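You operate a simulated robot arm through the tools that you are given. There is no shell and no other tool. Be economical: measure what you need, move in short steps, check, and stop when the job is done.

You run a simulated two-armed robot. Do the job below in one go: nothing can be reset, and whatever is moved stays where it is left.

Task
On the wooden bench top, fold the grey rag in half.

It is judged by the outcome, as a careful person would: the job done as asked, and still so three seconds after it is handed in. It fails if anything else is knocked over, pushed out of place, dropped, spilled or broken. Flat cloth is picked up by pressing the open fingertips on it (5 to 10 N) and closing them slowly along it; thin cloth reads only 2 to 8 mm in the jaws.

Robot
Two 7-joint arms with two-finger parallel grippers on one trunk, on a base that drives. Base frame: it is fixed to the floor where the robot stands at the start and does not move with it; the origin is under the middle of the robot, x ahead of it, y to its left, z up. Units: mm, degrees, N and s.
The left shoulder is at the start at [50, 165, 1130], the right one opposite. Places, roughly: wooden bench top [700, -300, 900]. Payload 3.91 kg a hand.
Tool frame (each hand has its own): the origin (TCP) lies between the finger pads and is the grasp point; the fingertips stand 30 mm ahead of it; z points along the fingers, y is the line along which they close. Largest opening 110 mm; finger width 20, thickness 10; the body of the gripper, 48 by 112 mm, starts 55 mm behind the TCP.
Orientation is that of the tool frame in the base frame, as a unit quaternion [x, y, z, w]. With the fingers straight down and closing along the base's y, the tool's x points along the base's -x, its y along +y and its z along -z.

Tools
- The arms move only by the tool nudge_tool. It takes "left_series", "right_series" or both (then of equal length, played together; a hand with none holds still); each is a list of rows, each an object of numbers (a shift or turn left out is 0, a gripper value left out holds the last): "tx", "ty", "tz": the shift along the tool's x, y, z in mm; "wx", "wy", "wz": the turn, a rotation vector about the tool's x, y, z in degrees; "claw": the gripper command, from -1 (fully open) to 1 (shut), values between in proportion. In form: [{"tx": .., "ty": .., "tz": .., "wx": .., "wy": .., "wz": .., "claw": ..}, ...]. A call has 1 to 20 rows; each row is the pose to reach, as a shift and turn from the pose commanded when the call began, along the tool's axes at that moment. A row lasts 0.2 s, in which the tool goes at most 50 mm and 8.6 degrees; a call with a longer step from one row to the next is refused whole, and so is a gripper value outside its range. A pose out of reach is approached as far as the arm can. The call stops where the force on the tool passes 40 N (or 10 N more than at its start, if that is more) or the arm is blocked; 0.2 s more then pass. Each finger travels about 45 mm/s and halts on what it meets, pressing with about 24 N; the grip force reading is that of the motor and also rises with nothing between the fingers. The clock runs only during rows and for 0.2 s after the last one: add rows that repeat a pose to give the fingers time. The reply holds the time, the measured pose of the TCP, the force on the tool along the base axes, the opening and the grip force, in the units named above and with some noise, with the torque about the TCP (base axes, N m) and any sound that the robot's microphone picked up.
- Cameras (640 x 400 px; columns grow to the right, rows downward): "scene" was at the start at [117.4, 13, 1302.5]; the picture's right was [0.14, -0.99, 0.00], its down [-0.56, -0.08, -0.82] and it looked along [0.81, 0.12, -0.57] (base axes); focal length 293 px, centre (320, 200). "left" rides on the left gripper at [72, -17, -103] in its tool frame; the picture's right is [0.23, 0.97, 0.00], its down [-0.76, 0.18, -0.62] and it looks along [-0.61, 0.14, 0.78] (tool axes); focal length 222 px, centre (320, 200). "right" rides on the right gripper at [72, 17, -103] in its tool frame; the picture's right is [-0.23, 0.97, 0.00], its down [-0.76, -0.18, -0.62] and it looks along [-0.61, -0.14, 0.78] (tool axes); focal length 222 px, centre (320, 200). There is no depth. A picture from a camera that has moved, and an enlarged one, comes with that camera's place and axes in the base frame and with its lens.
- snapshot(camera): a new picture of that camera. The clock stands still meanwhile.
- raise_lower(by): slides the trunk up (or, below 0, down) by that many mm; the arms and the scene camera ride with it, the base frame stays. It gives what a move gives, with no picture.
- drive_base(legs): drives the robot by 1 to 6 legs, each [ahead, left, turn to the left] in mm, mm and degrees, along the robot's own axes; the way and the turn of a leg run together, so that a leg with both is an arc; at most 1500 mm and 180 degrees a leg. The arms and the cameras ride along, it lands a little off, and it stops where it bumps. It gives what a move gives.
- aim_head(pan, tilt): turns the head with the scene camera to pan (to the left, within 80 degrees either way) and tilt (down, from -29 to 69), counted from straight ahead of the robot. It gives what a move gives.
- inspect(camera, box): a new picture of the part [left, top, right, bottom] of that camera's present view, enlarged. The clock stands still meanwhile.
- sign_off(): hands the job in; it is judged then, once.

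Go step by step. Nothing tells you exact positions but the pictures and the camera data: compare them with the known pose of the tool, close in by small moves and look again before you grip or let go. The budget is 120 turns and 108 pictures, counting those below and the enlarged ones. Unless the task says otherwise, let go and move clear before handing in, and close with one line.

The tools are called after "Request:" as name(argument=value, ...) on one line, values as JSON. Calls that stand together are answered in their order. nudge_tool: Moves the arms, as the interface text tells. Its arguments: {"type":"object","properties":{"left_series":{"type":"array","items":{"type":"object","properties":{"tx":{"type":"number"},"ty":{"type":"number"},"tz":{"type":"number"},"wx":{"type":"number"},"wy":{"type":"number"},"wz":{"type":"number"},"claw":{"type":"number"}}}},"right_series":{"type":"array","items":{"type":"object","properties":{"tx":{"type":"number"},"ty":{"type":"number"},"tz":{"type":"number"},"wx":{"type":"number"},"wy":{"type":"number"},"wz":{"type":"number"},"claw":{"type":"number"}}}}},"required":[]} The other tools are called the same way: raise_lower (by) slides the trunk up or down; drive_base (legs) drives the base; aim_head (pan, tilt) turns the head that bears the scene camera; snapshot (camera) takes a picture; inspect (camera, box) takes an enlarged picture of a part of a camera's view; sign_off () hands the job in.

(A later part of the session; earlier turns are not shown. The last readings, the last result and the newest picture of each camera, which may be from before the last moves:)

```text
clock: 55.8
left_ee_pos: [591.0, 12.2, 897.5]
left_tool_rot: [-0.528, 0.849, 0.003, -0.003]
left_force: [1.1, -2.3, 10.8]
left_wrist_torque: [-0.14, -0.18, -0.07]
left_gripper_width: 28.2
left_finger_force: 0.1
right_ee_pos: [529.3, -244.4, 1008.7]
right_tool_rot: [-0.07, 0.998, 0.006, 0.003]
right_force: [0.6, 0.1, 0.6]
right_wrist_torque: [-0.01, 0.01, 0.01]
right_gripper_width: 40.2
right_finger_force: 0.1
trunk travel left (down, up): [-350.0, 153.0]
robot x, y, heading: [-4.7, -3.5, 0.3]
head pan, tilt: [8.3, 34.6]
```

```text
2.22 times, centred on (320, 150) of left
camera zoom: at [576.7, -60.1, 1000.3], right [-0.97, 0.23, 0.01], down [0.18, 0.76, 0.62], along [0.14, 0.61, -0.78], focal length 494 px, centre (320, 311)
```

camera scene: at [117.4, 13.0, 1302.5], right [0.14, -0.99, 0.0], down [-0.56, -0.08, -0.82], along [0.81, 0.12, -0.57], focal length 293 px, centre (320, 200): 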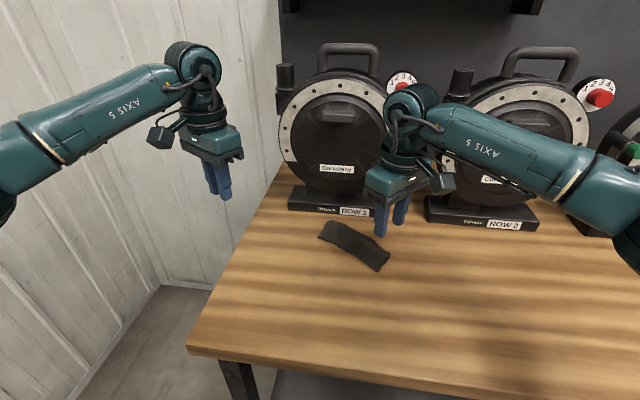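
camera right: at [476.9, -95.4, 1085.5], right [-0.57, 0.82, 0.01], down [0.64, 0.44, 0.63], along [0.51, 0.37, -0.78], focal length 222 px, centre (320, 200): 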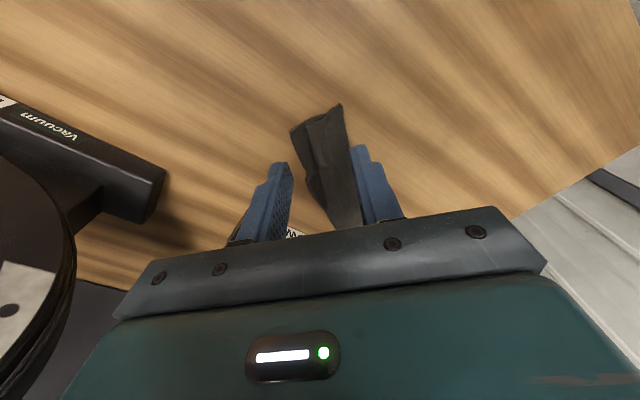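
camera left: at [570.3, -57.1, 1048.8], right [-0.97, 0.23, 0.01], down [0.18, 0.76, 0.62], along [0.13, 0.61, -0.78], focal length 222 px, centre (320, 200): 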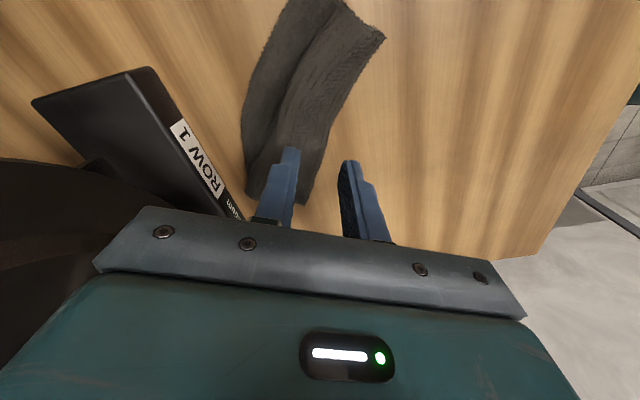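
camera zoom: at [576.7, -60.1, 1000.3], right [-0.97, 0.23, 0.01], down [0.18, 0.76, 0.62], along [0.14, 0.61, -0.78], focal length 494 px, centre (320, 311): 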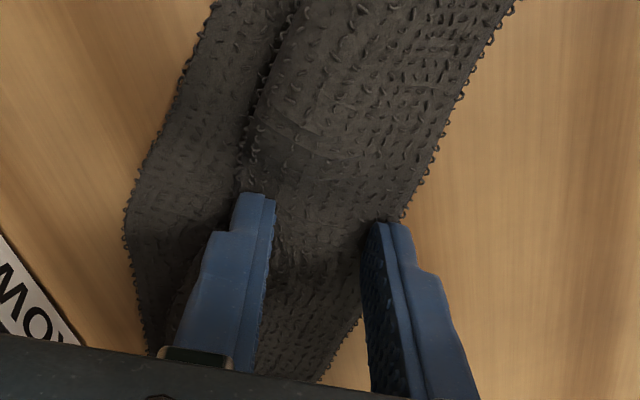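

Before closing, I need to tell hem from crease on the Q line versus the near edge, so I'll zoom in hard.

Request:
inspect(camera="left", box=[270, 60, 330, 110])

Request:
inspect(camera="left", box=[335, 80, 395, 145])

Request:
inspect(camera="scene", box=[365, 235, 410, 275])

```text
8.00 times, centred on (300, 85) of left
camera zoom: at [576.7, -60.1, 1000.3], right [-0.97, 0.23, 0.01], down [0.18, 0.76, 0.62], along [0.14, 0.61, -0.78], focal length 1777 px, centre (480, 1120)
```

zoom: 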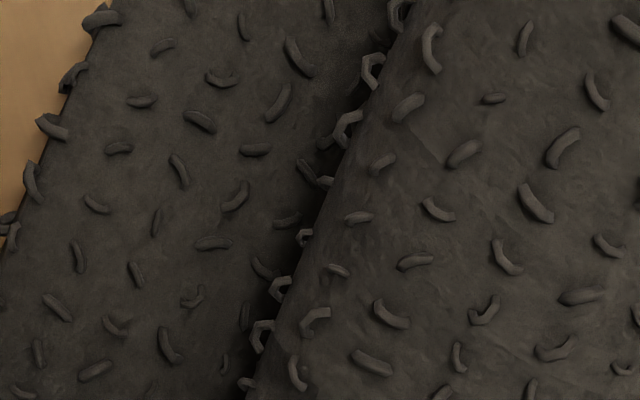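

```text
6.15 times, centred on (365, 112) of left
camera zoom: at [576.7, -60.1, 1000.3], right [-0.97, 0.23, 0.01], down [0.18, 0.76, 0.62], along [0.14, 0.61, -0.78], focal length 1367 px, centre (43, 738)
```

zoom: 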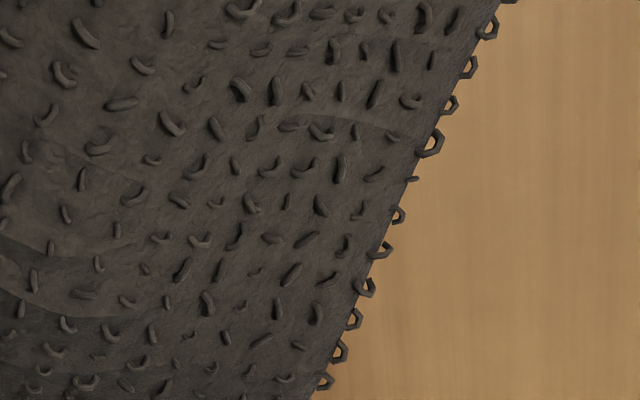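

```text
10.00 times, centred on (388, 255) of scene
camera zoom: at [116.4, 12.7, 1302.7], right [0.14, -0.99, 0.0], down [-0.56, -0.08, -0.82], along [0.82, 0.12, -0.57], focal length 2930 px, centre (-355, -350)
```

zoom: 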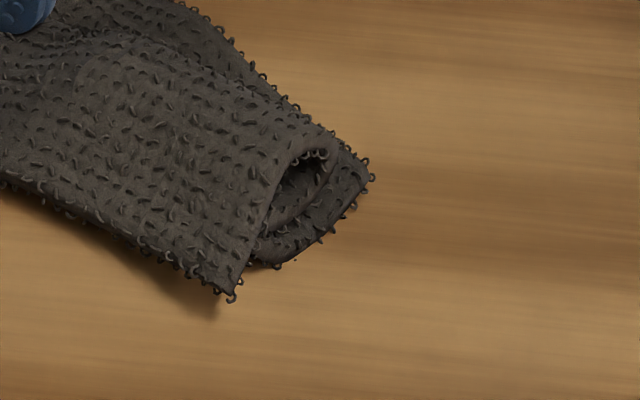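

That settles it: the free AD hem is on the near side, over a rolled Z-fold. Both fingers are on the top layer now, so I close slowly.

Request:
nudge_tool(left_series=[{"claw": 0.55}, {"claw": 0.6}, {"claw": 0.65}, {"claw": 0.7}, {"claw": 0.75}, {"claw": 0.8}, {"claw": 0.85}, {"claw": 0.9}, {"claw": 0.95}, {"claw": 1}, {"claw": 1}, {"claw": 1}])

Request:
inspect(camera="left", box=[200, 60, 440, 240])

```text
clock: 58.4
left_ee_pos: [591.6, 14.0, 897.3]
left_tool_rot: [-0.528, 0.849, 0.003, -0.003]
left_force: [1.2, 0.3, 14.1]
left_wrist_torque: [-0.07, -0.14, 0.01]
left_gripper_width: 3.6
left_finger_force: 23.7
right_ee_pos: [528.5, -243.9, 1007.6]
right_tool_rot: [-0.071, 0.997, 0.006, 0.003]
right_force: [0.8, 0.5, -0.6]
right_wrist_torque: [-0.01, 0.0, 0.01]
right_gripper_width: 40.3
right_finger_force: 0.0
trunk travel left (down, up): [-350.0, 153.0]
robot x, y, heading: [1.0, -0.9, 0.1]
head pan, tilt: [8.3, 34.6]
```

```text
2.22 times, centred on (320, 150) of left
camera zoom: at [576.4, -59.5, 999.9], right [-0.97, 0.23, 0.01], down [0.18, 0.76, 0.62], along [0.14, 0.61, -0.78], focal length 494 px, centre (320, 311)
```

zoom: 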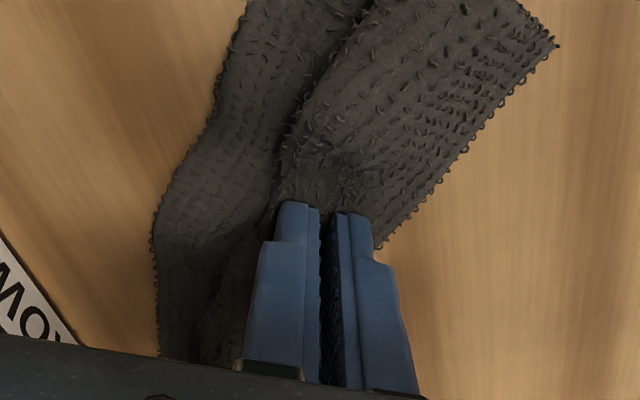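

Gripped at 3.6 mm. I'll lift it and draw the hem back toward the near side to unroll the rag.

Request:
nudge_tool(left_series=[{"tz": -15}, {"tz": -30, "ty": 3}, {"tz": -38, "ty": 10}, {"tz": -38, "ty": 22}, {"tz": -36, "ty": 34}, {"tz": -32, "ty": 46}, {"tz": -28, "ty": 58}, {"tz": -22, "ty": 70}, {"tz": -16, "ty": 80}, {"tz": -10, "ty": 88}])

Request:
snapshot(camera="left")

Request:
snapshot(camera="scene")

```text
clock: 60.6
left_ee_pos: [513.2, 50.9, 906.8]
left_tool_rot: [-0.528, 0.849, 0.004, -0.003]
left_force: [0.5, -0.8, 0.4]
left_wrist_torque: [0.0, 0.01, -0.04]
left_gripper_width: 3.3
left_finger_force: 24.2
right_ee_pos: [530.0, -244.8, 1007.3]
right_tool_rot: [-0.07, 0.998, 0.005, 0.002]
right_force: [0.0, -0.5, -0.2]
right_wrist_torque: [-0.01, 0.0, 0.0]
right_gripper_width: 40.1
right_finger_force: 0.1
trunk travel left (down, up): [-350.0, 153.0]
robot x, y, heading: [-0.8, -2.2, -0.2]
head pan, tilt: [8.3, 34.6]
```

```text
38 pictures are left
camera left: at [499.4, -21.8, 1009.6], right [-0.97, 0.23, 0.01], down [0.18, 0.76, 0.62], along [0.13, 0.61, -0.78], focal length 222 px, centre (320, 200)
```

left: 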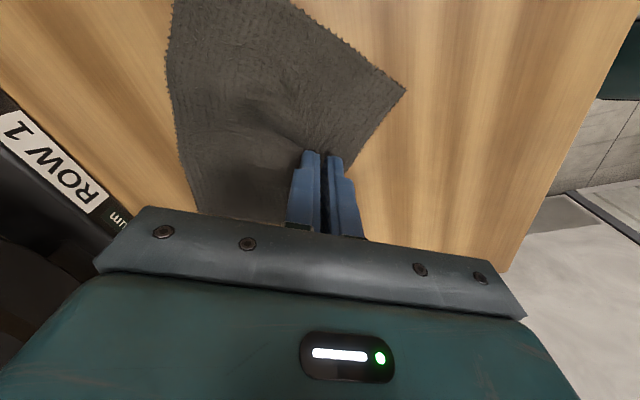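

```text
37 pictures are left
camera scene: at [117.4, 13.0, 1302.5], right [0.14, -0.99, 0.0], down [-0.56, -0.08, -0.82], along [0.81, 0.12, -0.57], focal length 293 px, centre (320, 200)
```

scene: 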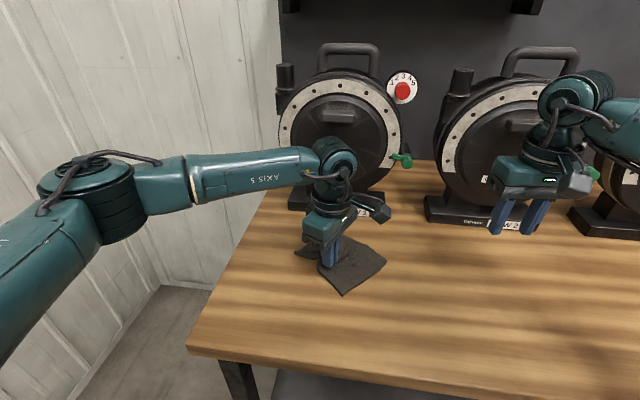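

The rag unrolled well. I'll set it down, release, and look at how flat it lies.

Request:
nudge_tool(left_series=[{"tz": 4, "ty": 4}, {"tz": 8, "ty": 6}, {"tz": 9, "ty": 6, "claw": 0.85}, {"tz": 9, "ty": 6, "claw": 0.7}, {"tz": 9, "ty": 6, "claw": 0.5}, {"tz": 0, "ty": 6}, {"tz": -15, "ty": 6}, {"tz": -30, "ty": 6}, {"tz": -45, "ty": 20, "tx": -20}, {"tz": -60, "ty": 40, "tx": -60}, {"tz": -75, "ty": 50, "tx": -100}, {"tz": -85, "ty": 50, "tx": -140}])

Request:
snapshot(camera="left")

Request:
inspect(camera="scene", box=[270, 200, 430, 310])

```text
clock: 63.2
left_ee_pos: [530.9, 200.5, 989.4]
left_tool_rot: [-0.528, 0.849, 0.005, -0.003]
left_force: [0.3, 0.8, -0.7]
left_wrist_torque: [-0.01, -0.04, -0.01]
left_gripper_width: 27.2
left_finger_force: 0.1
right_ee_pos: [529.2, -244.1, 1007.9]
right_tool_rot: [-0.07, 0.998, 0.005, 0.002]
right_force: [0.9, -0.6, 0.4]
right_wrist_torque: [-0.01, 0.02, 0.0]
right_gripper_width: 40.4
right_finger_force: 0.0
trunk travel left (down, up): [-350.0, 153.0]
robot x, y, heading: [2.4, -0.9, 0.1]
head pan, tilt: [8.3, 34.6]
```

```text
36 pictures are left
camera left: at [516.6, 127.7, 1093.0], right [-0.97, 0.23, 0.01], down [0.18, 0.76, 0.62], along [0.13, 0.61, -0.78], focal length 222 px, centre (320, 200)
```

left: 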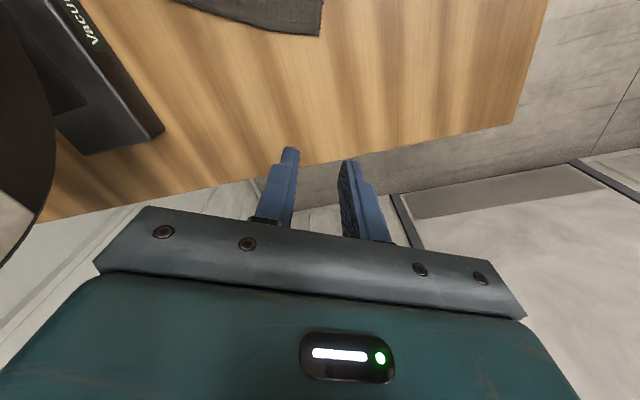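

```text
3.64 times, centred on (350, 255) of scene
camera zoom: at [117.4, 13.3, 1302.5], right [0.14, -0.99, 0.0], down [-0.56, -0.08, -0.82], along [0.81, 0.12, -0.57], focal length 1066 px, centre (211, 0)
```

zoom: 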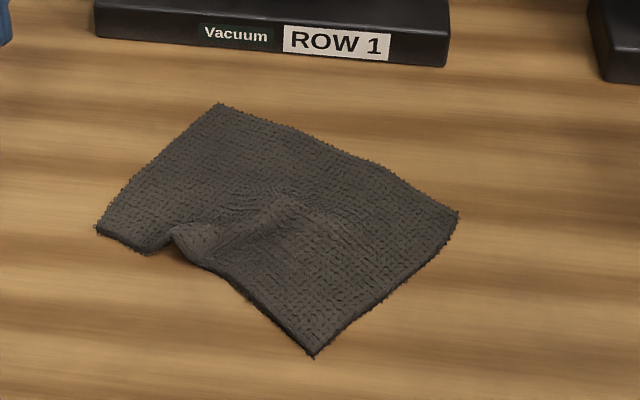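

The rag is flat again, with corners A(512,135), B(626,83), C(553,−61) and D(447,13). This time I'll fold corner by corner with the left hand, turning the wrist about 80° during the carry so the pinched tip ends up pointing outward, starting with D onto C.

Request:
nudge_tool(left_series=[{"tx": 24, "ty": -3, "wz": 8, "claw": 0.53}, {"tx": 48, "ty": -6, "wz": 16}, {"tx": 72, "ty": -8, "wz": 24}, {"tx": 96, "ty": -11, "tz": 5, "wz": 32}, {"tx": 120, "ty": -14, "tz": 12, "wz": 40}, {"tx": 144, "ty": -16, "tz": 20, "wz": 48}, {"tx": 170, "ty": -19, "tz": 28, "wz": 56}, {"tx": 193, "ty": -22, "tz": 36, "wz": 64}, {"tx": 193, "ty": -22, "tz": 40, "wz": 64}])

Request:
snapshot(camera="left")

```text
clock: 65.2
left_ee_pos: [464.8, 15.4, 952.1]
left_tool_rot: [0.003, 1.0, 0.002, -0.005]
left_force: [-0.6, 0.1, -0.1]
left_wrist_torque: [0.04, 0.03, 0.01]
left_gripper_width: 25.9
left_finger_force: 0.0
right_ee_pos: [528.9, -243.7, 1007.8]
right_tool_rot: [-0.071, 0.997, 0.005, 0.003]
right_force: [0.7, 0.3, 0.3]
right_wrist_torque: [0.04, 0.0, 0.01]
right_gripper_width: 40.3
right_finger_force: 0.0
trunk travel left (down, up): [-350.0, 153.0]
robot x, y, heading: [1.5, -1.6, 0.0]
head pan, tilt: [8.3, 34.6]
```

```text
34 pictures are left
camera left: at [394.9, -1.5, 1055.4], right [-0.22, 0.98, 0.01], down [0.77, 0.17, 0.62], along [0.6, 0.14, -0.79], focal length 222 px, centre (320, 200)
```

left: 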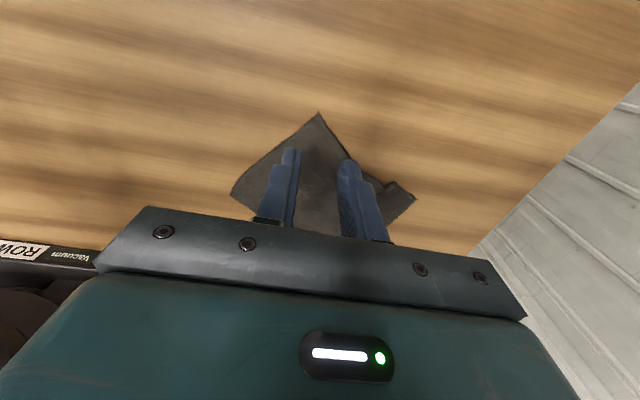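

Request:
nudge_tool(left_series=[{"tx": -4, "ty": -2, "tz": 15}, {"tx": -4, "ty": -2, "tz": 30}, {"tx": -4, "ty": -2, "tz": 45}, {"tx": -4, "ty": -2, "tz": 54}, {"tx": -4, "ty": -2, "tz": 57}, {"tx": -4, "ty": -2, "tz": 58.5}])

Request:
snapshot(camera="left")

```text
clock: 66.6
left_ee_pos: [467.7, 13.6, 893.4]
left_tool_rot: [0.003, 1.0, 0.002, -0.005]
left_force: [-0.3, -0.5, 1.1]
left_wrist_torque: [0.02, 0.0, 0.05]
left_gripper_width: 25.9
left_finger_force: 0.0
right_ee_pos: [529.2, -245.1, 1007.7]
right_tool_rot: [-0.071, 0.997, 0.006, 0.002]
right_force: [-0.3, -0.3, -0.2]
right_wrist_torque: [0.02, -0.01, 0.0]
right_gripper_width: 40.1
right_finger_force: 0.1
trunk travel left (down, up): [-350.0, 153.0]
robot x, y, heading: [0.9, 2.6, -0.3]
head pan, tilt: [8.3, 34.6]
```

```text
33 pictures are left
camera left: at [398.5, -2.8, 997.7], right [-0.22, 0.98, 0.01], down [0.77, 0.17, 0.62], along [0.6, 0.14, -0.79], focal length 222 px, centre (320, 200)
```

left: 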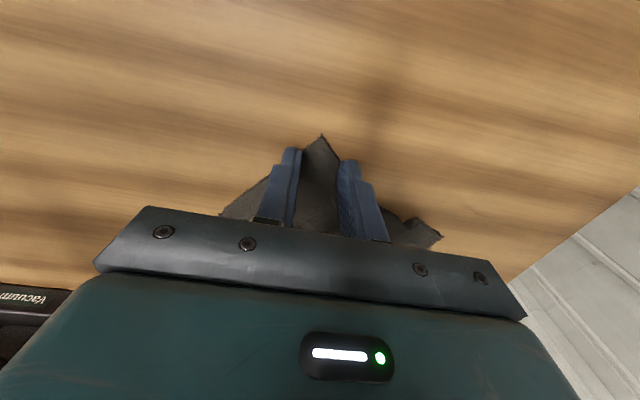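

Well centred on the corner. I'll press slightly more and close slowly.

Request:
nudge_tool(left_series=[{"tz": 1}, {"tz": 1.8}, {"tz": 1.8, "claw": 0.57}, {"tz": 1.8, "claw": 0.61}, {"tz": 1.8, "claw": 0.65}, {"tz": 1.8, "claw": 0.69}, {"tz": 1.8, "claw": 0.73}, {"tz": 1.8, "claw": 0.77}, {"tz": 1.8, "claw": 0.81}, {"tz": 1.8, "claw": 0.85}, {"tz": 1.8, "claw": 0.89}, {"tz": 1.8, "claw": 0.93}, {"tz": 1.8, "claw": 1}, {"tz": 1.8, "claw": 1}, {"tz": 1.8, "claw": 1}])

```text
clock: 69.8
left_ee_pos: [467.4, 14.3, 892.9]
left_tool_rot: [0.003, 1.0, 0.0, -0.004]
left_force: [0.7, -0.8, 16.2]
left_wrist_torque: [-0.04, -0.12, -0.02]
left_gripper_width: 0.1
left_finger_force: 23.9
right_ee_pos: [528.1, -244.3, 1007.4]
right_tool_rot: [-0.07, 0.998, 0.005, 0.004]
right_force: [-0.2, 0.3, 0.3]
right_wrist_torque: [0.0, -0.01, -0.01]
right_gripper_width: 40.3
right_finger_force: 0.1
trunk travel left (down, up): [-350.0, 153.0]
robot x, y, heading: [-2.3, 1.3, 0.1]
head pan, tilt: [8.3, 34.6]
```

It slipped at 0.1 mm. I'll lift, open wider, go about 6 mm further in and try again.

Request:
nudge_tool(left_series=[{"tz": -10}, {"tz": -20, "claw": 0.33}, {"tz": -20, "tx": -6}, {"tz": -20, "tx": -6}, {"tz": -20, "tx": -6}, {"tz": -10, "tx": -6}, {"tz": -3, "tx": -6}, {"tz": -0.3, "tx": -6}, {"tz": -0.3, "tx": -6}])

Request:
snapshot(camera="left")

```text
clock: 71.8
left_ee_pos: [476.2, 15.1, 893.7]
left_tool_rot: [0.002, 1.0, 0.002, -0.005]
left_force: [0.8, 2.1, 9.8]
left_wrist_torque: [0.09, -0.04, 0.02]
left_gripper_width: 36.7
left_finger_force: 0.1
right_ee_pos: [529.6, -245.0, 1008.0]
right_tool_rot: [-0.07, 0.998, 0.005, 0.003]
right_force: [0.0, 0.2, -0.3]
right_wrist_torque: [-0.01, 0.01, 0.02]
right_gripper_width: 40.4
right_finger_force: 0.0
trunk travel left (down, up): [-350.0, 153.0]
robot x, y, heading: [2.6, 4.6, 0.1]
head pan, tilt: [8.3, 34.6]
```

```text
32 pictures are left
camera left: at [405.3, -3.1, 996.3], right [-0.22, 0.97, 0.0], down [0.77, 0.17, 0.62], along [0.6, 0.14, -0.79], focal length 222 px, centre (320, 200)
```

left: 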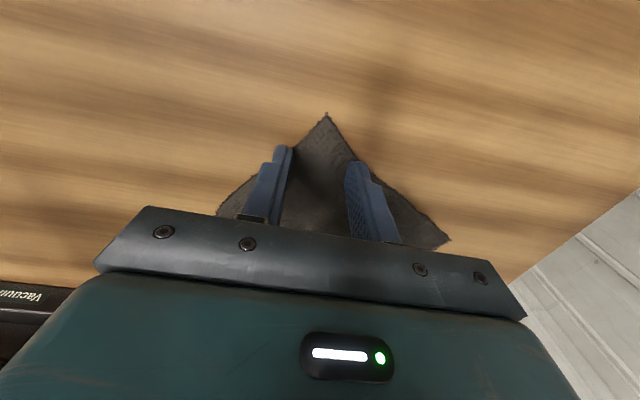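

Both fingers are on the cloth at about 10 N. I'll close slowly.

Request:
nudge_tool(left_series=[{"claw": 0.38}, {"claw": 0.43}, {"claw": 0.48}, {"claw": 0.53}, {"claw": 0.58}, {"claw": 0.63}, {"claw": 0.68}, {"claw": 0.73}, {"claw": 0.78}, {"claw": 0.83}, {"claw": 0.88}, {"claw": 0.93}, {"claw": 1}, {"claw": 1}, {"claw": 1}])

Request:
snapshot(camera="left")

```text
clock: 75.0
left_ee_pos: [474.9, 14.7, 893.6]
left_tool_rot: [0.002, 1.0, 0.002, -0.004]
left_force: [-0.3, 0.7, 15.4]
left_wrist_torque: [0.08, -0.07, -0.03]
left_gripper_width: 3.8
left_finger_force: 24.3
right_ee_pos: [529.1, -244.1, 1008.0]
right_tool_rot: [-0.07, 0.998, 0.005, 0.003]
right_force: [-0.2, 0.3, -0.3]
right_wrist_torque: [0.01, 0.01, 0.05]
right_gripper_width: 40.3
right_finger_force: 0.0
trunk travel left (down, up): [-350.0, 153.0]
robot x, y, heading: [-0.2, 2.5, 0.3]
head pan, tilt: [8.3, 34.6]
```

```text
31 pictures are left
camera left: at [404.5, -3.4, 996.1], right [-0.22, 0.97, 0.0], down [0.77, 0.17, 0.62], along [0.6, 0.14, -0.79], focal length 222 px, centre (320, 200)
```

left: 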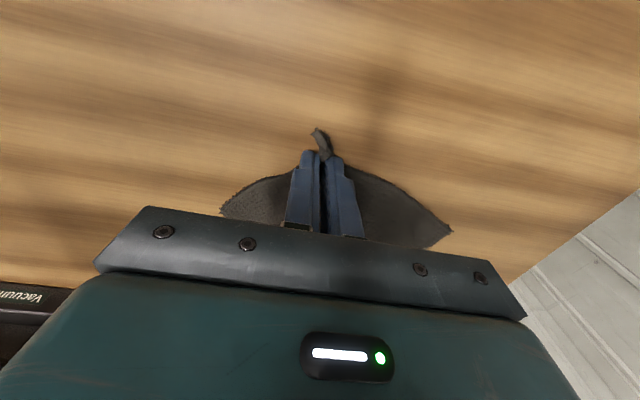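

Corner D is held at 3.8 mm. I now carry it over to C in an arc while turning the wrist so the tip ends up pointing outward.

Request:
nudge_tool(left_series=[{"tz": -12}, {"tz": -25, "tx": -4, "ty": -3, "wz": -8}, {"tz": -36, "tx": -10, "ty": -8, "wz": -16}, {"tz": -43, "tx": -18, "ty": -15, "wz": -24}, {"tz": -46, "tx": -28, "ty": -23, "wz": -32}, {"tz": -46, "tx": -38, "ty": -31, "wz": -40}, {"tz": -43, "tx": -48, "ty": -39, "wz": -48}, {"tz": -37, "tx": -57, "ty": -46, "wz": -56}, {"tz": -30, "tx": -64, "ty": -52, "wz": -64}, {"tz": -22, "tx": -68, "ty": -55, "wz": -72}, {"tz": -15, "tx": -70, "ty": -57, "wz": -78}])

Request:
snapshot(camera="left")

Request:
inspect(camera="scene", box=[270, 180, 430, 310])

```text
clock: 77.4
left_ee_pos: [543.0, -44.2, 908.0]
left_tool_rot: [-0.628, 0.778, 0.005, -0.003]
left_force: [0.7, 0.1, -0.1]
left_wrist_torque: [0.04, 0.01, -0.09]
left_gripper_width: 3.5
left_finger_force: 24.2
right_ee_pos: [529.4, -244.2, 1007.1]
right_tool_rot: [-0.07, 0.998, 0.006, 0.002]
right_force: [-0.5, -0.3, 0.7]
right_wrist_torque: [0.01, 0.01, 0.02]
right_gripper_width: 40.2
right_finger_force: 0.0
trunk travel left (down, up): [-350.0, 153.0]
robot x, y, heading: [-2.2, 3.2, 0.0]
head pan, tilt: [8.3, 34.6]
```

```text
30 pictures are left
camera left: at [547.0, -119.3, 1009.7], right [-1.0, -0.02, 0.01], down [-0.01, 0.78, 0.63], along [-0.02, 0.63, -0.78], focal length 222 px, centre (320, 200)
```

left: 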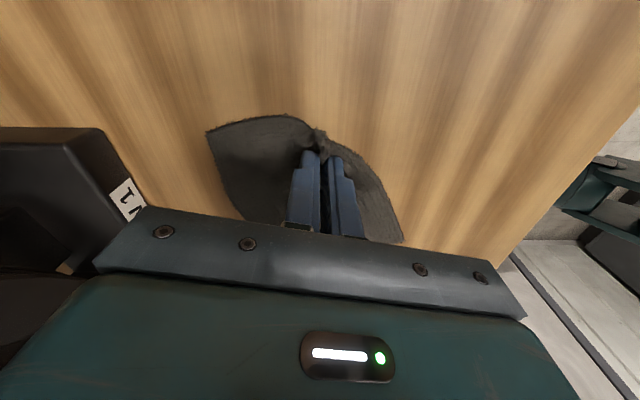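

```text
3.08 times, centred on (350, 245) of scene
camera zoom: at [117.4, 13.0, 1302.5], right [0.14, -0.99, 0.0], down [-0.56, -0.08, -0.82], along [0.81, 0.12, -0.57], focal length 902 px, centre (228, 62)
```

zoom: 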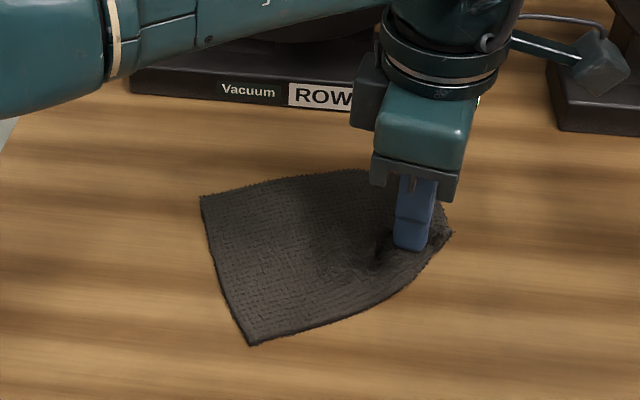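

The turning wrist swivelled the whole light rag instead of folding it. I'll lay it down, release, and next time hold the stationary half with the right hand.

Request:
nudge_tool(left_series=[{"tz": 6}, {"tz": 12}, {"tz": 12, "claw": 0.85}, {"tz": 12, "claw": 0.7}, {"tz": 12, "claw": 0.5}, {"tz": 0}, {"tz": -15}, {"tz": -35}, {"tz": -55, "tx": -20}, {"tz": -75, "tx": -50}, {"tz": -85, "tx": -90}, {"tz": -85, "tx": -130}, {"tz": -85, "tx": -170}, {"tz": -85, "tx": -210}, {"tz": -85, "tx": -240}])

Request:
inspect(camera="scene", box=[270, 180, 430, 310])

```text
clock: 80.6
left_ee_pos: [598.8, 189.3, 990.8]
left_tool_rot: [-0.627, 0.779, 0.004, -0.003]
left_force: [0.3, 0.3, -0.1]
left_wrist_torque: [-0.02, 0.0, 0.01]
left_gripper_width: 27.6
left_finger_force: 0.1
right_ee_pos: [529.4, -244.3, 1007.6]
right_tool_rot: [-0.071, 0.997, 0.005, 0.003]
right_force: [0.1, 0.1, 0.5]
right_wrist_torque: [-0.01, 0.01, -0.01]
right_gripper_width: 40.4
right_finger_force: 0.1
trunk travel left (down, up): [-350.0, 153.0]
robot x, y, heading: [1.9, -0.9, -0.1]
head pan, tilt: [8.3, 34.6]
```

```text
3.08 times, centred on (350, 245) of scene
camera zoom: at [117.4, 13.3, 1302.5], right [0.14, -0.99, 0.0], down [-0.56, -0.08, -0.82], along [0.81, 0.12, -0.57], focal length 902 px, centre (228, 62)
```

zoom: 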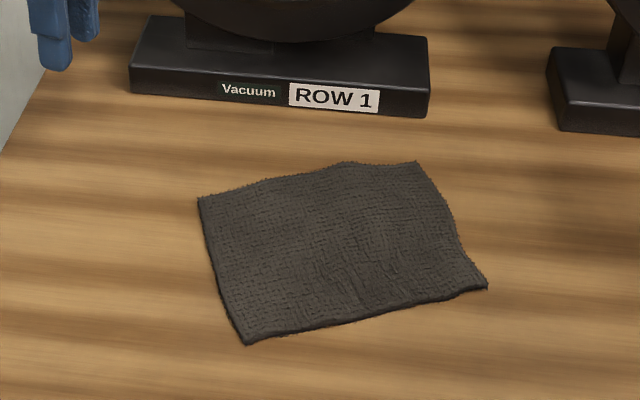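

The rag is flat again, with corners at (455,54), (570,102), (631,−50) and (517,−90). New plan: with one hand, pinch the middle of the far hem with the closing line along the hem so no flap is left, and carry it back to the near edge while tilting the fingers forward so the hem points up, then let it drop.

Request:
nudge_tool(left_series=[{"tx": 22, "ty": -4, "wz": 8, "claw": 0.33}, {"tx": 46, "ty": -8, "wz": 16}, {"tx": 70, "ty": -12, "wz": 24}, {"tx": 94, "ty": -16, "tz": 8, "wz": 32}, {"tx": 118, "ty": -19, "tz": 16, "wz": 40}, {"tx": 142, "ty": -23, "tz": 24, "wz": 48}, {"tx": 166, "ty": -26, "tz": 32, "wz": 55.6}, {"tx": 166, "ty": -26, "tz": 40, "wz": 55.6}])

Request:
snapshot(camera="left")

```text
clock: 82.4
left_ee_pos: [585.9, 24.6, 949.1]
left_tool_rot: [-0.191, 0.982, 0.002, -0.004]
left_force: [-0.2, -0.9, -0.5]
left_wrist_torque: [-0.02, -0.02, 0.03]
left_gripper_width: 37.0
left_finger_force: 0.0
right_ee_pos: [529.6, -245.0, 1006.6]
right_tool_rot: [-0.071, 0.997, 0.005, 0.002]
right_force: [0.3, -0.5, -0.2]
right_wrist_torque: [0.01, -0.02, -0.02]
right_gripper_width: 40.2
right_finger_force: 0.1
trunk travel left (down, up): [-350.0, 153.0]
robot x, y, heading: [1.2, -1.6, -0.1]
head pan, tilt: [8.3, 34.6]
```

```text
27 pictures are left
camera left: at [527.7, -19.3, 1053.0], right [-0.58, 0.82, 0.01], down [0.65, 0.45, 0.62], along [0.5, 0.36, -0.79], focal length 222 px, centre (320, 200)
```

left: 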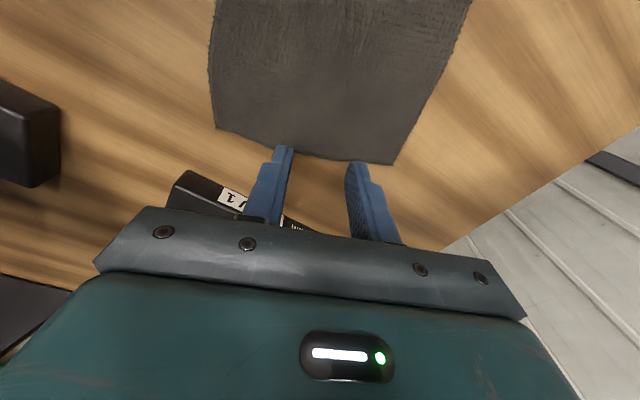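

The jaws are at the middle of the far hem, with depth about 13 mm. I'll adjust slightly, descend and press.

Request:
nudge_tool(left_series=[{"tx": -3, "ty": -5, "tz": 15}, {"tx": -3, "ty": -5, "tz": 30}, {"tx": -3, "ty": -5, "tz": 42}, {"tx": -3, "ty": -5, "tz": 50}, {"tx": -3, "ty": -5, "tz": 54}, {"tx": -3, "ty": -5, "tz": 55.5}])

Request:
snapshot(camera="left")

```text
clock: 83.8
left_ee_pos: [588.3, 21.0, 894.9]
left_tool_rot: [-0.192, 0.981, 0.003, -0.005]
left_force: [-0.5, -0.6, 0.5]
left_wrist_torque: [0.01, -0.01, 0.0]
left_gripper_width: 36.8
left_finger_force: 0.1
right_ee_pos: [530.1, -244.3, 1007.2]
right_tool_rot: [-0.071, 0.997, 0.005, 0.003]
right_force: [-0.3, 0.9, -0.2]
right_wrist_torque: [-0.03, -0.04, -0.01]
right_gripper_width: 40.4
right_finger_force: 0.0
trunk travel left (down, up): [-350.0, 153.0]
robot x, y, heading: [-4.5, -1.6, 0.1]
head pan, tilt: [8.3, 34.6]
```

```text
26 pictures are left
camera left: at [530.7, -22.9, 998.1], right [-0.58, 0.82, 0.01], down [0.65, 0.45, 0.62], along [0.5, 0.36, -0.79], focal length 222 px, centre (320, 200)
```

left: 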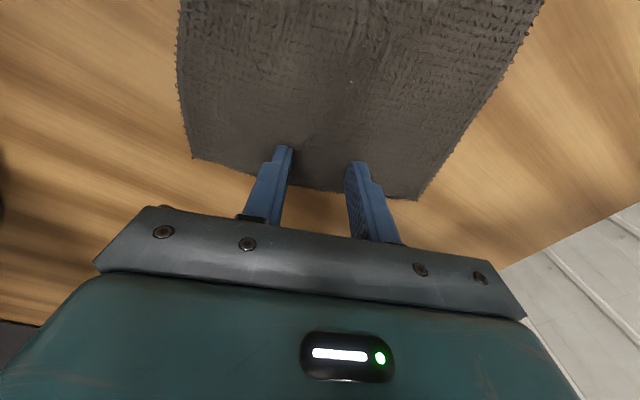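

Request:
nudge_tool(left_series=[{"tz": 1}, {"tz": 2}, {"tz": 2.6}, {"tz": 2.6, "claw": 0.38}, {"tz": 2.6, "claw": 0.43}, {"tz": 2.6, "claw": 0.48}, {"tz": 2.6, "claw": 0.53}, {"tz": 2.6, "claw": 0.58}, {"tz": 2.6, "claw": 0.63}, {"tz": 2.6, "claw": 0.68}, {"tz": 2.6, "claw": 0.73}, {"tz": 2.6, "claw": 0.78}, {"tz": 2.6, "claw": 0.83}, {"tz": 2.6, "claw": 0.88}, {"tz": 2.6, "claw": 0.93}, {"tz": 2.6, "claw": 1}, {"tz": 2.6, "claw": 1}, {"tz": 2.6, "claw": 1}])

Request:
snapshot(camera="left")

```text
clock: 87.6
left_ee_pos: [589.5, 21.7, 891.8]
left_tool_rot: [-0.191, 0.981, 0.003, -0.005]
left_force: [0.4, -1.9, 13.6]
left_wrist_torque: [-0.05, -0.02, -0.04]
left_gripper_width: 4.2
left_finger_force: 23.6
right_ee_pos: [528.3, -244.5, 1007.4]
right_tool_rot: [-0.07, 0.997, 0.006, 0.003]
right_force: [1.0, -0.3, -1.0]
right_wrist_torque: [0.0, 0.05, 0.03]
right_gripper_width: 40.2
right_finger_force: 0.1
trunk travel left (down, up): [-350.0, 153.0]
robot x, y, heading: [-2.9, 0.5, -0.0]
head pan, tilt: [8.3, 34.6]
```

```text
25 pictures are left
camera left: at [530.3, -22.6, 996.1], right [-0.58, 0.82, 0.01], down [0.64, 0.45, 0.62], along [0.5, 0.36, -0.79], focal length 222 px, centre (320, 200)
```

left: 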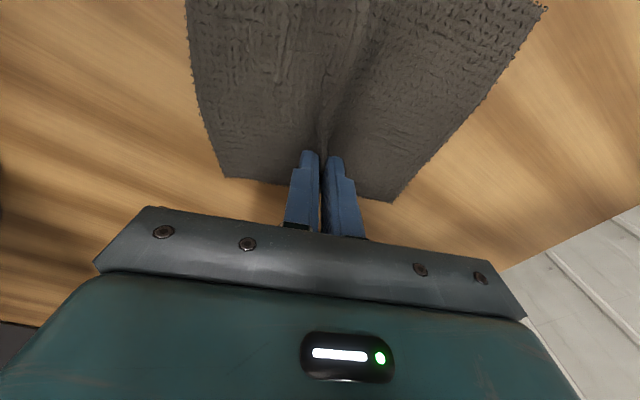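

Held at 4.2 mm right at the hem. I carry it back in an arc while tilting the fingers forward.

Request:
nudge_tool(left_series=[{"tx": 1.6, "tz": -12}, {"tx": 6, "tz": -24, "wy": -6}, {"tx": 14, "tz": -34, "wy": -13}, {"tx": 24, "tz": -42, "wy": -20}, {"tx": 36, "tz": -48, "wy": -27}, {"tx": 48, "tz": -52, "wy": -34}, {"tx": 62, "tz": -54, "wy": -41}, {"tx": 74, "tz": -53, "wy": -47}])

Request:
inspect(camera="scene", box=[250, 170, 450, 320])

Request:
snapshot(camera="left")

```text
clock: 89.4
left_ee_pos: [522.6, -7.7, 948.3]
left_tool_rot: [-0.175, 0.901, 0.079, 0.389]
left_force: [-0.7, 0.0, 0.0]
left_wrist_torque: [0.06, 0.02, 0.02]
left_gripper_width: 3.8
left_finger_force: 24.1
right_ee_pos: [530.4, -243.9, 1007.1]
right_tool_rot: [-0.071, 0.997, 0.005, 0.003]
right_force: [-0.6, -0.5, 0.7]
right_wrist_torque: [0.02, -0.03, -0.02]
right_gripper_width: 40.3
right_finger_force: 0.1
trunk travel left (down, up): [-350.0, 153.0]
robot x, y, heading: [0.1, 0.8, 0.0]
head pan, tilt: [8.3, 34.6]
```

```text
2.67 times, centred on (350, 245) of scene
camera zoom: at [117.3, 12.8, 1302.5], right [0.14, -0.99, 0.0], down [-0.56, -0.08, -0.82], along [0.81, 0.12, -0.57], focal length 782 px, centre (240, 80)
```

zoom: 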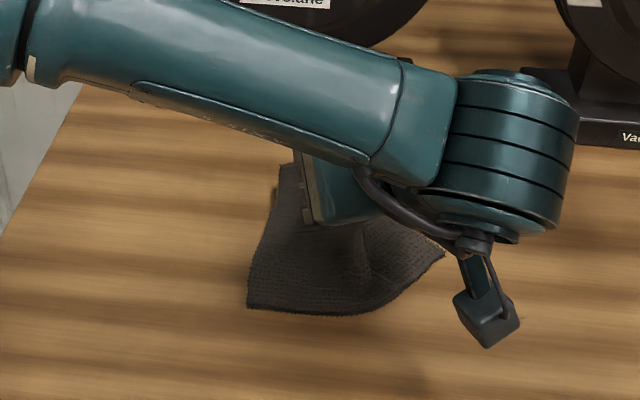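

```text
23 pictures are left
camera left: at [414.3, -70.4, 964.6], right [-0.51, 0.84, -0.16], down [0.0, 0.19, 0.98], along [0.86, 0.5, -0.09], focal length 222 px, centre (320, 200)
```

left: 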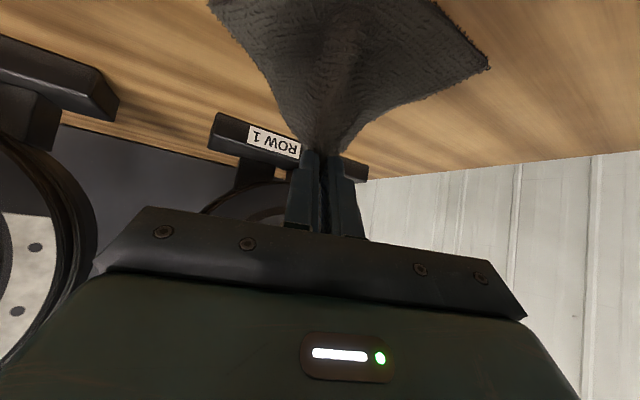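

The edge is standing up from the fold as intended. I'll move it on toward the near edge while lowering, then check.

Request:
nudge_tool(left_series=[{"tx": 9, "wy": -2}, {"tx": 18, "wy": -4}, {"tx": 27, "wy": -6}, {"tx": 37, "tz": -2, "wy": -8}, {"tx": 41, "tz": -4, "wy": -8}])

Request:
snapshot(camera="left")

Request:
inspect(camera="scene", box=[250, 170, 450, 320])

```text
clock: 90.6
left_ee_pos: [492.8, -19.8, 919.7]
left_tool_rot: [-0.169, 0.873, 0.091, 0.449]
left_force: [-0.3, 0.6, 0.1]
left_wrist_torque: [0.04, 0.0, -0.02]
left_gripper_width: 4.1
left_finger_force: 23.9
right_ee_pos: [530.1, -244.3, 1007.4]
right_tool_rot: [-0.07, 0.998, 0.005, 0.003]
right_force: [0.1, -0.4, -0.8]
right_wrist_torque: [-0.02, 0.01, 0.02]
right_gripper_width: 40.1
right_finger_force: 0.0
trunk travel left (down, up): [-350.0, 153.0]
robot x, y, heading: [-1.5, 2.0, 0.2]
head pan, tilt: [8.3, 34.6]
```

```text
22 pictures are left
camera left: at [383.0, -83.0, 919.3], right [-0.49, 0.85, -0.18], down [-0.13, 0.13, 0.98], along [0.86, 0.5, 0.04], focal length 222 px, centre (320, 200)
```

left: 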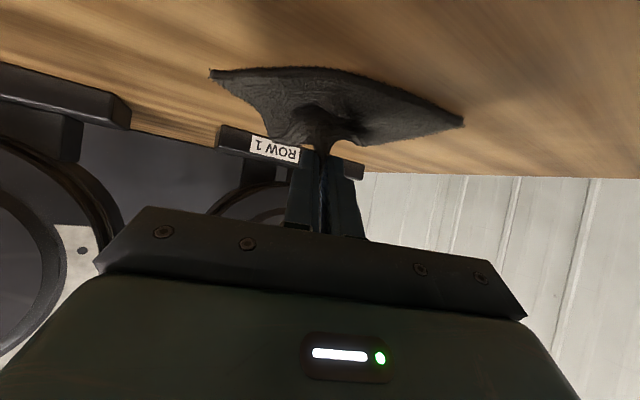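

```text
2.67 times, centred on (350, 245) of scene
camera zoom: at [117.3, 13.0, 1302.5], right [0.14, -0.99, 0.0], down [-0.56, -0.08, -0.82], along [0.81, 0.12, -0.57], focal length 782 px, centre (240, 80)
```

zoom: 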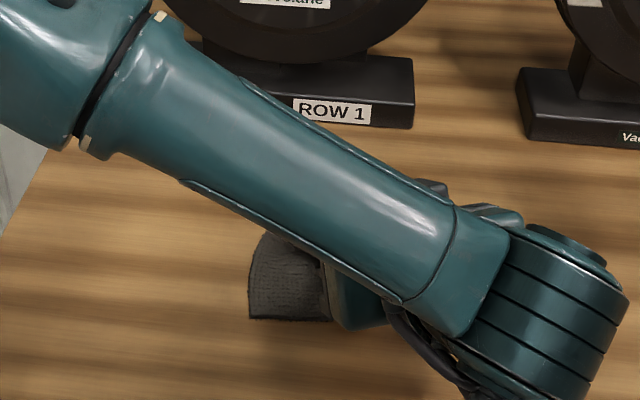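

The bottom layer hasn't moved and the hem is above the near edge. I'll lower it a bit more, release, and lift straight up.

Request:
nudge_tool(left_series=[{"tx": 3, "tz": 7}, {"tx": 7, "tz": 14.6}, {"tx": 7, "tz": 14.6}, {"tx": 7, "tz": 14.6, "claw": 0.6}, {"tx": 7, "tz": 14.6, "claw": 0.4}, {"tx": 7, "tz": 14.6, "claw": 0.3}, {"tx": 7, "tz": 14.6, "claw": 0.3}, {"tx": -1, "tz": 9}, {"tx": -17, "tz": -2}, {"tx": -33, "tz": -13}, {"tx": -58, "tz": -30}, {"tx": -82, "tz": -47}])

Request:
snapshot(camera="left")

```text
clock: 93.2
left_ee_pos: [502.1, -17.0, 1016.1]
left_tool_rot: [-0.168, 0.873, 0.09, 0.449]
left_force: [0.0, -0.4, 0.1]
left_wrist_torque: [0.02, -0.02, 0.03]
left_gripper_width: 38.5
left_finger_force: 0.1
right_ee_pos: [528.9, -244.7, 1009.0]
right_tool_rot: [-0.07, 0.998, 0.005, 0.003]
right_force: [0.1, 0.3, -0.4]
right_wrist_torque: [-0.01, -0.01, 0.01]
right_gripper_width: 40.2
right_finger_force: 0.0
trunk travel left (down, up): [-350.0, 153.0]
robot x, y, heading: [-1.7, -1.8, 0.1]
head pan, tilt: [8.3, 34.6]
```

```text
20 pictures are left
camera left: at [392.0, -79.9, 1015.9], right [-0.49, 0.85, -0.18], down [-0.12, 0.13, 0.98], along [0.86, 0.5, 0.04], focal length 222 px, centre (320, 200)
```

left: 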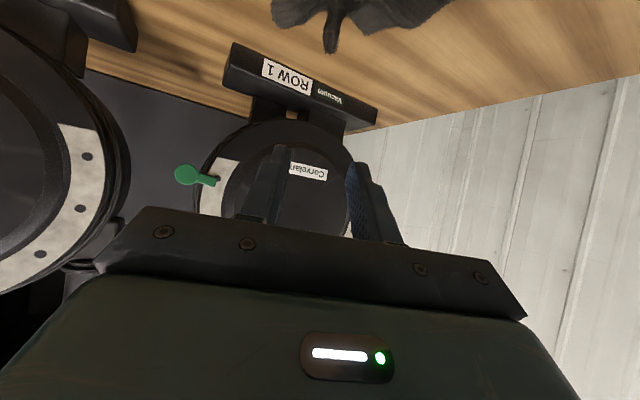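

The hem ridge is still standing upright. I'll clear the arm to see it.

Request:
nudge_tool(left_series=[{"wy": 8, "ty": 15}, {"wy": 16, "ty": 40}, {"wy": 24, "ty": 70}, {"wy": 32, "ty": 100}, {"wy": 40, "ty": 130}, {"wy": 48, "ty": 160}, {"wy": 55, "ty": 190}])

Request:
inspect(camera="scene", box=[270, 190, 430, 310])

```text
clock: 94.8
left_ee_pos: [431.5, 159.4, 1015.7]
left_tool_rot: [-0.191, 0.982, 0.002, -0.006]
left_force: [0.2, -0.3, -0.4]
left_wrist_torque: [0.01, 0.05, 0.02]
left_gripper_width: 38.4
left_finger_force: 0.0
right_ee_pos: [530.4, -245.0, 1007.0]
right_tool_rot: [-0.071, 0.997, 0.005, 0.002]
right_force: [0.4, 0.4, 0.1]
right_wrist_torque: [-0.02, 0.01, 0.02]
right_gripper_width: 40.1
right_finger_force: 0.0
trunk travel left (down, up): [-350.0, 153.0]
robot x, y, heading: [-0.5, 0.2, -0.1]
head pan, tilt: [8.3, 34.6]
```

```text
3.33 times, centred on (350, 250) of scene
camera zoom: at [117.3, 13.5, 1302.5], right [0.14, -0.99, 0.0], down [-0.56, -0.08, -0.82], along [0.81, 0.12, -0.57], focal length 977 px, centre (220, 33)
```

zoom: 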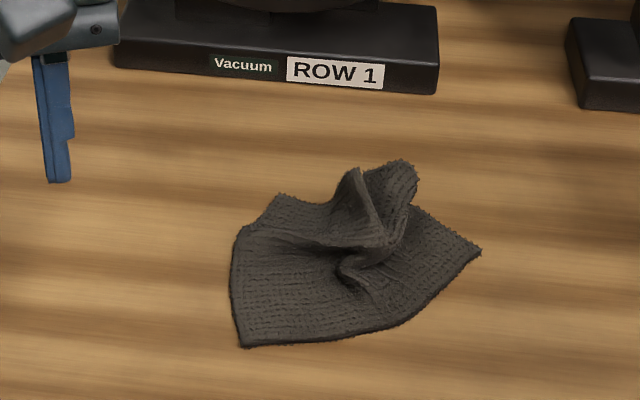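

The middle ridge stands while the corners lagged behind, so a mid-only grip is not enough. I'll take the standing ridge and lay the far half flat again, then repeat this far-to-near tilt fold with both hands at the far corners.

Request:
nudge_tool(left_series=[{"tx": -8, "ty": -31, "tz": 0, "claw": -0.2}, {"tx": -16, "ty": -62, "tz": 0}, {"tx": -24, "ty": -93, "tz": 0}, {"tx": -31, "ty": -124, "tz": 5}, {"tx": -39, "ty": -155, "tz": 15}, {"tx": -47, "ty": -186, "tz": 25}, {"tx": -54, "ty": -215, "tz": 35}, {"tx": -54, "ty": -215, "tz": 45}])

Request:
snapshot(camera="left")

```text
clock: 96.6
left_ee_pos: [559.8, -19.8, 967.5]
left_tool_rot: [-0.191, 0.982, 0.002, -0.005]
left_force: [0.2, 0.6, 0.1]
left_wrist_torque: [-0.04, 0.0, -0.03]
left_gripper_width: 66.1
left_finger_force: 0.1
right_ee_pos: [528.8, -244.3, 1007.1]
right_tool_rot: [-0.071, 0.997, 0.005, 0.003]
right_force: [-0.2, -0.5, 0.4]
right_wrist_torque: [-0.02, 0.01, -0.01]
right_gripper_width: 40.1
right_finger_force: 0.1
trunk travel left (down, up): [-350.0, 153.0]
robot x, y, heading: [-0.9, 2.1, 0.3]
head pan, tilt: [8.3, 34.6]
```

```text
18 pictures are left
camera left: at [502.5, -63.0, 1070.9], right [-0.58, 0.82, 0.01], down [0.65, 0.45, 0.62], along [0.5, 0.36, -0.79], focal length 222 px, centre (320, 200)
```

left: 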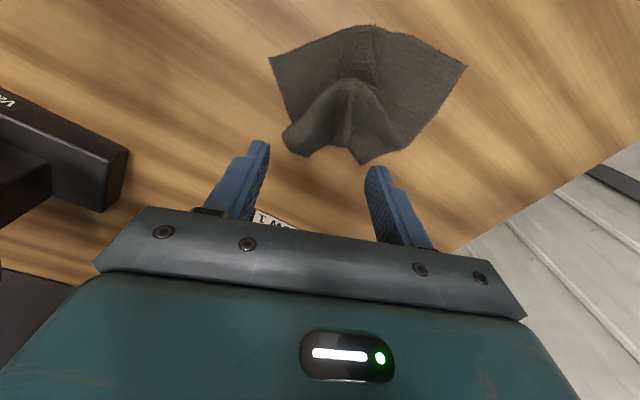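

The far hem is bowed up into a hump. I'll pinch the hump at the hem, pull it out toward the far side and set it down flat.

Request:
nudge_tool(left_series=[{"tx": -2, "ty": 15, "tz": 20}, {"tx": -2, "ty": 15, "tz": 40}, {"tx": -2, "ty": 15, "tz": 60}, {"tx": -2, "ty": 15, "tz": 70}, {"tx": -2, "ty": 15, "tz": 72, "claw": 0.2}, {"tx": -2, "ty": 15, "tz": 72, "claw": 0.5}, {"tx": -2, "ty": 15, "tz": 72, "claw": 0.7}, {"tx": -2, "ty": 15, "tz": 72, "claw": 0.85}, {"tx": -2, "ty": 15, "tz": 72, "claw": 1}, {"tx": -2, "ty": 15, "tz": 72, "claw": 1}, {"tx": -2, "ty": 15, "tz": 72, "claw": 1}])

```text
clock: 99.0
left_ee_pos: [554.7, -4.8, 896.2]
left_tool_rot: [-0.192, 0.981, 0.003, -0.004]
left_force: [-0.9, -1.0, 6.5]
left_wrist_torque: [-0.09, 0.04, -0.05]
left_gripper_width: 7.8
left_finger_force: 23.8
right_ee_pos: [527.8, -243.6, 1007.5]
right_tool_rot: [-0.071, 0.997, 0.006, 0.004]
right_force: [-0.4, 0.1, -0.2]
right_wrist_torque: [0.02, 0.02, -0.01]
right_gripper_width: 40.2
right_finger_force: 0.1
trunk travel left (down, up): [-350.0, 153.0]
robot x, y, heading: [0.1, 0.2, 0.1]
head pan, tilt: [8.3, 34.6]
```

Request:
nudge_tool(left_series=[{"tz": -20}, {"tz": -35, "tx": -5}, {"tz": -40, "tx": -15}, {"tz": -36, "tx": -27}, {"tz": -28, "tx": -38}, {"tz": -18, "tx": -48}, {"tz": -8, "tx": -56}, {"tz": -2, "tx": -60}, {"tz": -2, "tx": -60, "claw": 0.8}, {"tz": -2, "tx": -60, "claw": 0.5}, {"tz": -2, "tx": -60, "claw": 0.2}, {"tz": -2, "tx": -60, "claw": 0}, {"tz": -15, "tx": -60}, {"tz": -35, "tx": -60}, {"tz": -55, "tx": -60}])

Request:
snapshot(camera="left")

```text
clock: 102.2
left_ee_pos: [612.9, 19.5, 950.5]
left_tool_rot: [-0.192, 0.981, 0.002, -0.005]
left_force: [-0.4, -0.5, -0.6]
left_wrist_torque: [0.01, 0.0, 0.02]
left_gripper_width: 54.9
left_finger_force: 0.1
right_ee_pos: [528.7, -243.6, 1007.9]
right_tool_rot: [-0.071, 0.997, 0.005, 0.002]
right_force: [-0.4, 0.3, -0.4]
right_wrist_torque: [0.03, -0.01, 0.0]
right_gripper_width: 40.5
right_finger_force: 0.0
trunk travel left (down, up): [-350.0, 153.0]
robot x, y, heading: [1.1, 1.6, -0.1]
head pan, tilt: [8.3, 34.6]
```

```text
17 pictures are left
camera left: at [555.1, -24.3, 1053.2], right [-0.58, 0.82, 0.01], down [0.65, 0.45, 0.62], along [0.5, 0.36, -0.79], focal length 222 px, centre (320, 200)
```

left: 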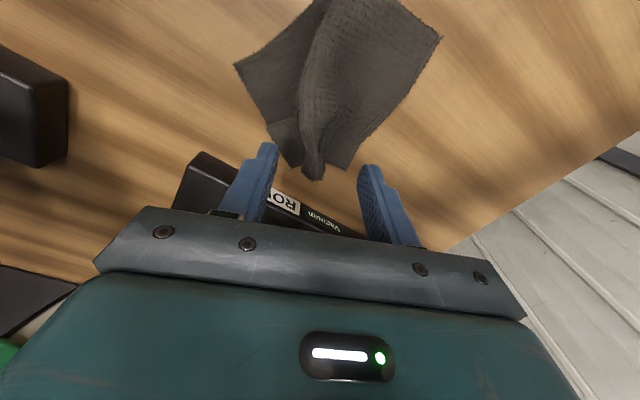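

There's a leftover ridge and the rag has crept toward the machine. I'll press the closed fingers on it, open them to spread the ridge, and drag the rag back toward me.

Request:
nudge_tool(left_series=[{"tx": 13, "ty": -1, "claw": 0.85}, {"tx": 26, "ty": -2, "tz": 10}, {"tx": 26, "ty": -2, "tz": 25}, {"tx": 26, "ty": -2, "tz": 38}, {"tx": 26, "ty": -2, "tz": 46}, {"tx": 26, "ty": -2, "tz": 51}, {"tx": 26, "ty": -2, "tz": 53}])

```text
clock: 103.8
left_ee_pos: [588.9, 6.9, 899.9]
left_tool_rot: [-0.191, 0.982, 0.001, -0.003]
left_force: [1.3, 0.6, 9.3]
left_wrist_torque: [-0.08, -0.13, 0.01]
left_gripper_width: 8.7
left_finger_force: 0.3
right_ee_pos: [528.7, -244.8, 1007.4]
right_tool_rot: [-0.07, 0.997, 0.006, 0.003]
right_force: [-0.5, -0.2, 0.2]
right_wrist_torque: [0.0, 0.01, -0.01]
right_gripper_width: 40.2
right_finger_force: 0.1
trunk travel left (down, up): [-350.0, 153.0]
robot x, y, heading: [-3.0, 0.3, 0.1]
head pan, tilt: [8.3, 34.6]
```

Request:
nudge_tool(left_series=[{"claw": 0.7, "tz": 1}, {"claw": 0.55, "tz": 2}, {"claw": 0.4, "tz": 3}, {"claw": 0.25, "tz": 4}, {"claw": 0.1, "tz": 5}, {"claw": -0.05, "tz": 5.5}, {"claw": -0.2, "tz": 6}, {"claw": -0.3, "tz": 6}, {"claw": -0.3, "tz": 6}, {"tz": 6, "tx": 10}, {"tz": 6, "tx": 22}, {"tz": 6, "tx": 34}, {"tz": 6, "tx": 46}, {"tz": 6, "tx": 58}, {"tz": 6, "tx": 70}, {"tz": -10, "tx": 70}, {"tz": -30, "tx": 70}, {"tz": -60, "tx": 70}])

Request:
snapshot(camera="left")

```text
clock: 107.6
left_ee_pos: [524.8, -20.6, 956.2]
left_tool_rot: [-0.191, 0.982, 0.003, -0.005]
left_force: [0.4, -0.8, 0.9]
left_wrist_torque: [-0.01, -0.01, -0.03]
left_gripper_width: 71.7
left_finger_force: 0.1
right_ee_pos: [529.4, -244.5, 1007.1]
right_tool_rot: [-0.07, 0.998, 0.006, 0.002]
right_force: [-0.1, 0.1, -0.2]
right_wrist_torque: [0.03, 0.01, 0.03]
right_gripper_width: 40.4
right_finger_force: 0.1
trunk travel left (down, up): [-350.0, 153.0]
robot x, y, heading: [-4.1, -3.6, -0.1]
head pan, tilt: [8.3, 34.6]
```

```text
16 pictures are left
camera left: at [465.8, -63.9, 1059.7], right [-0.58, 0.82, 0.01], down [0.65, 0.45, 0.62], along [0.5, 0.36, -0.79], focal length 222 px, centre (320, 200)
```

left: 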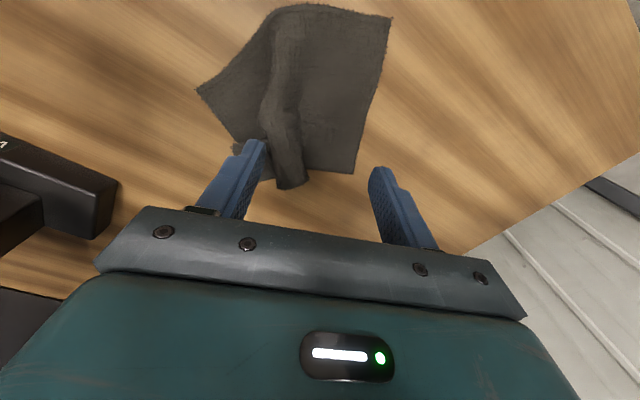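

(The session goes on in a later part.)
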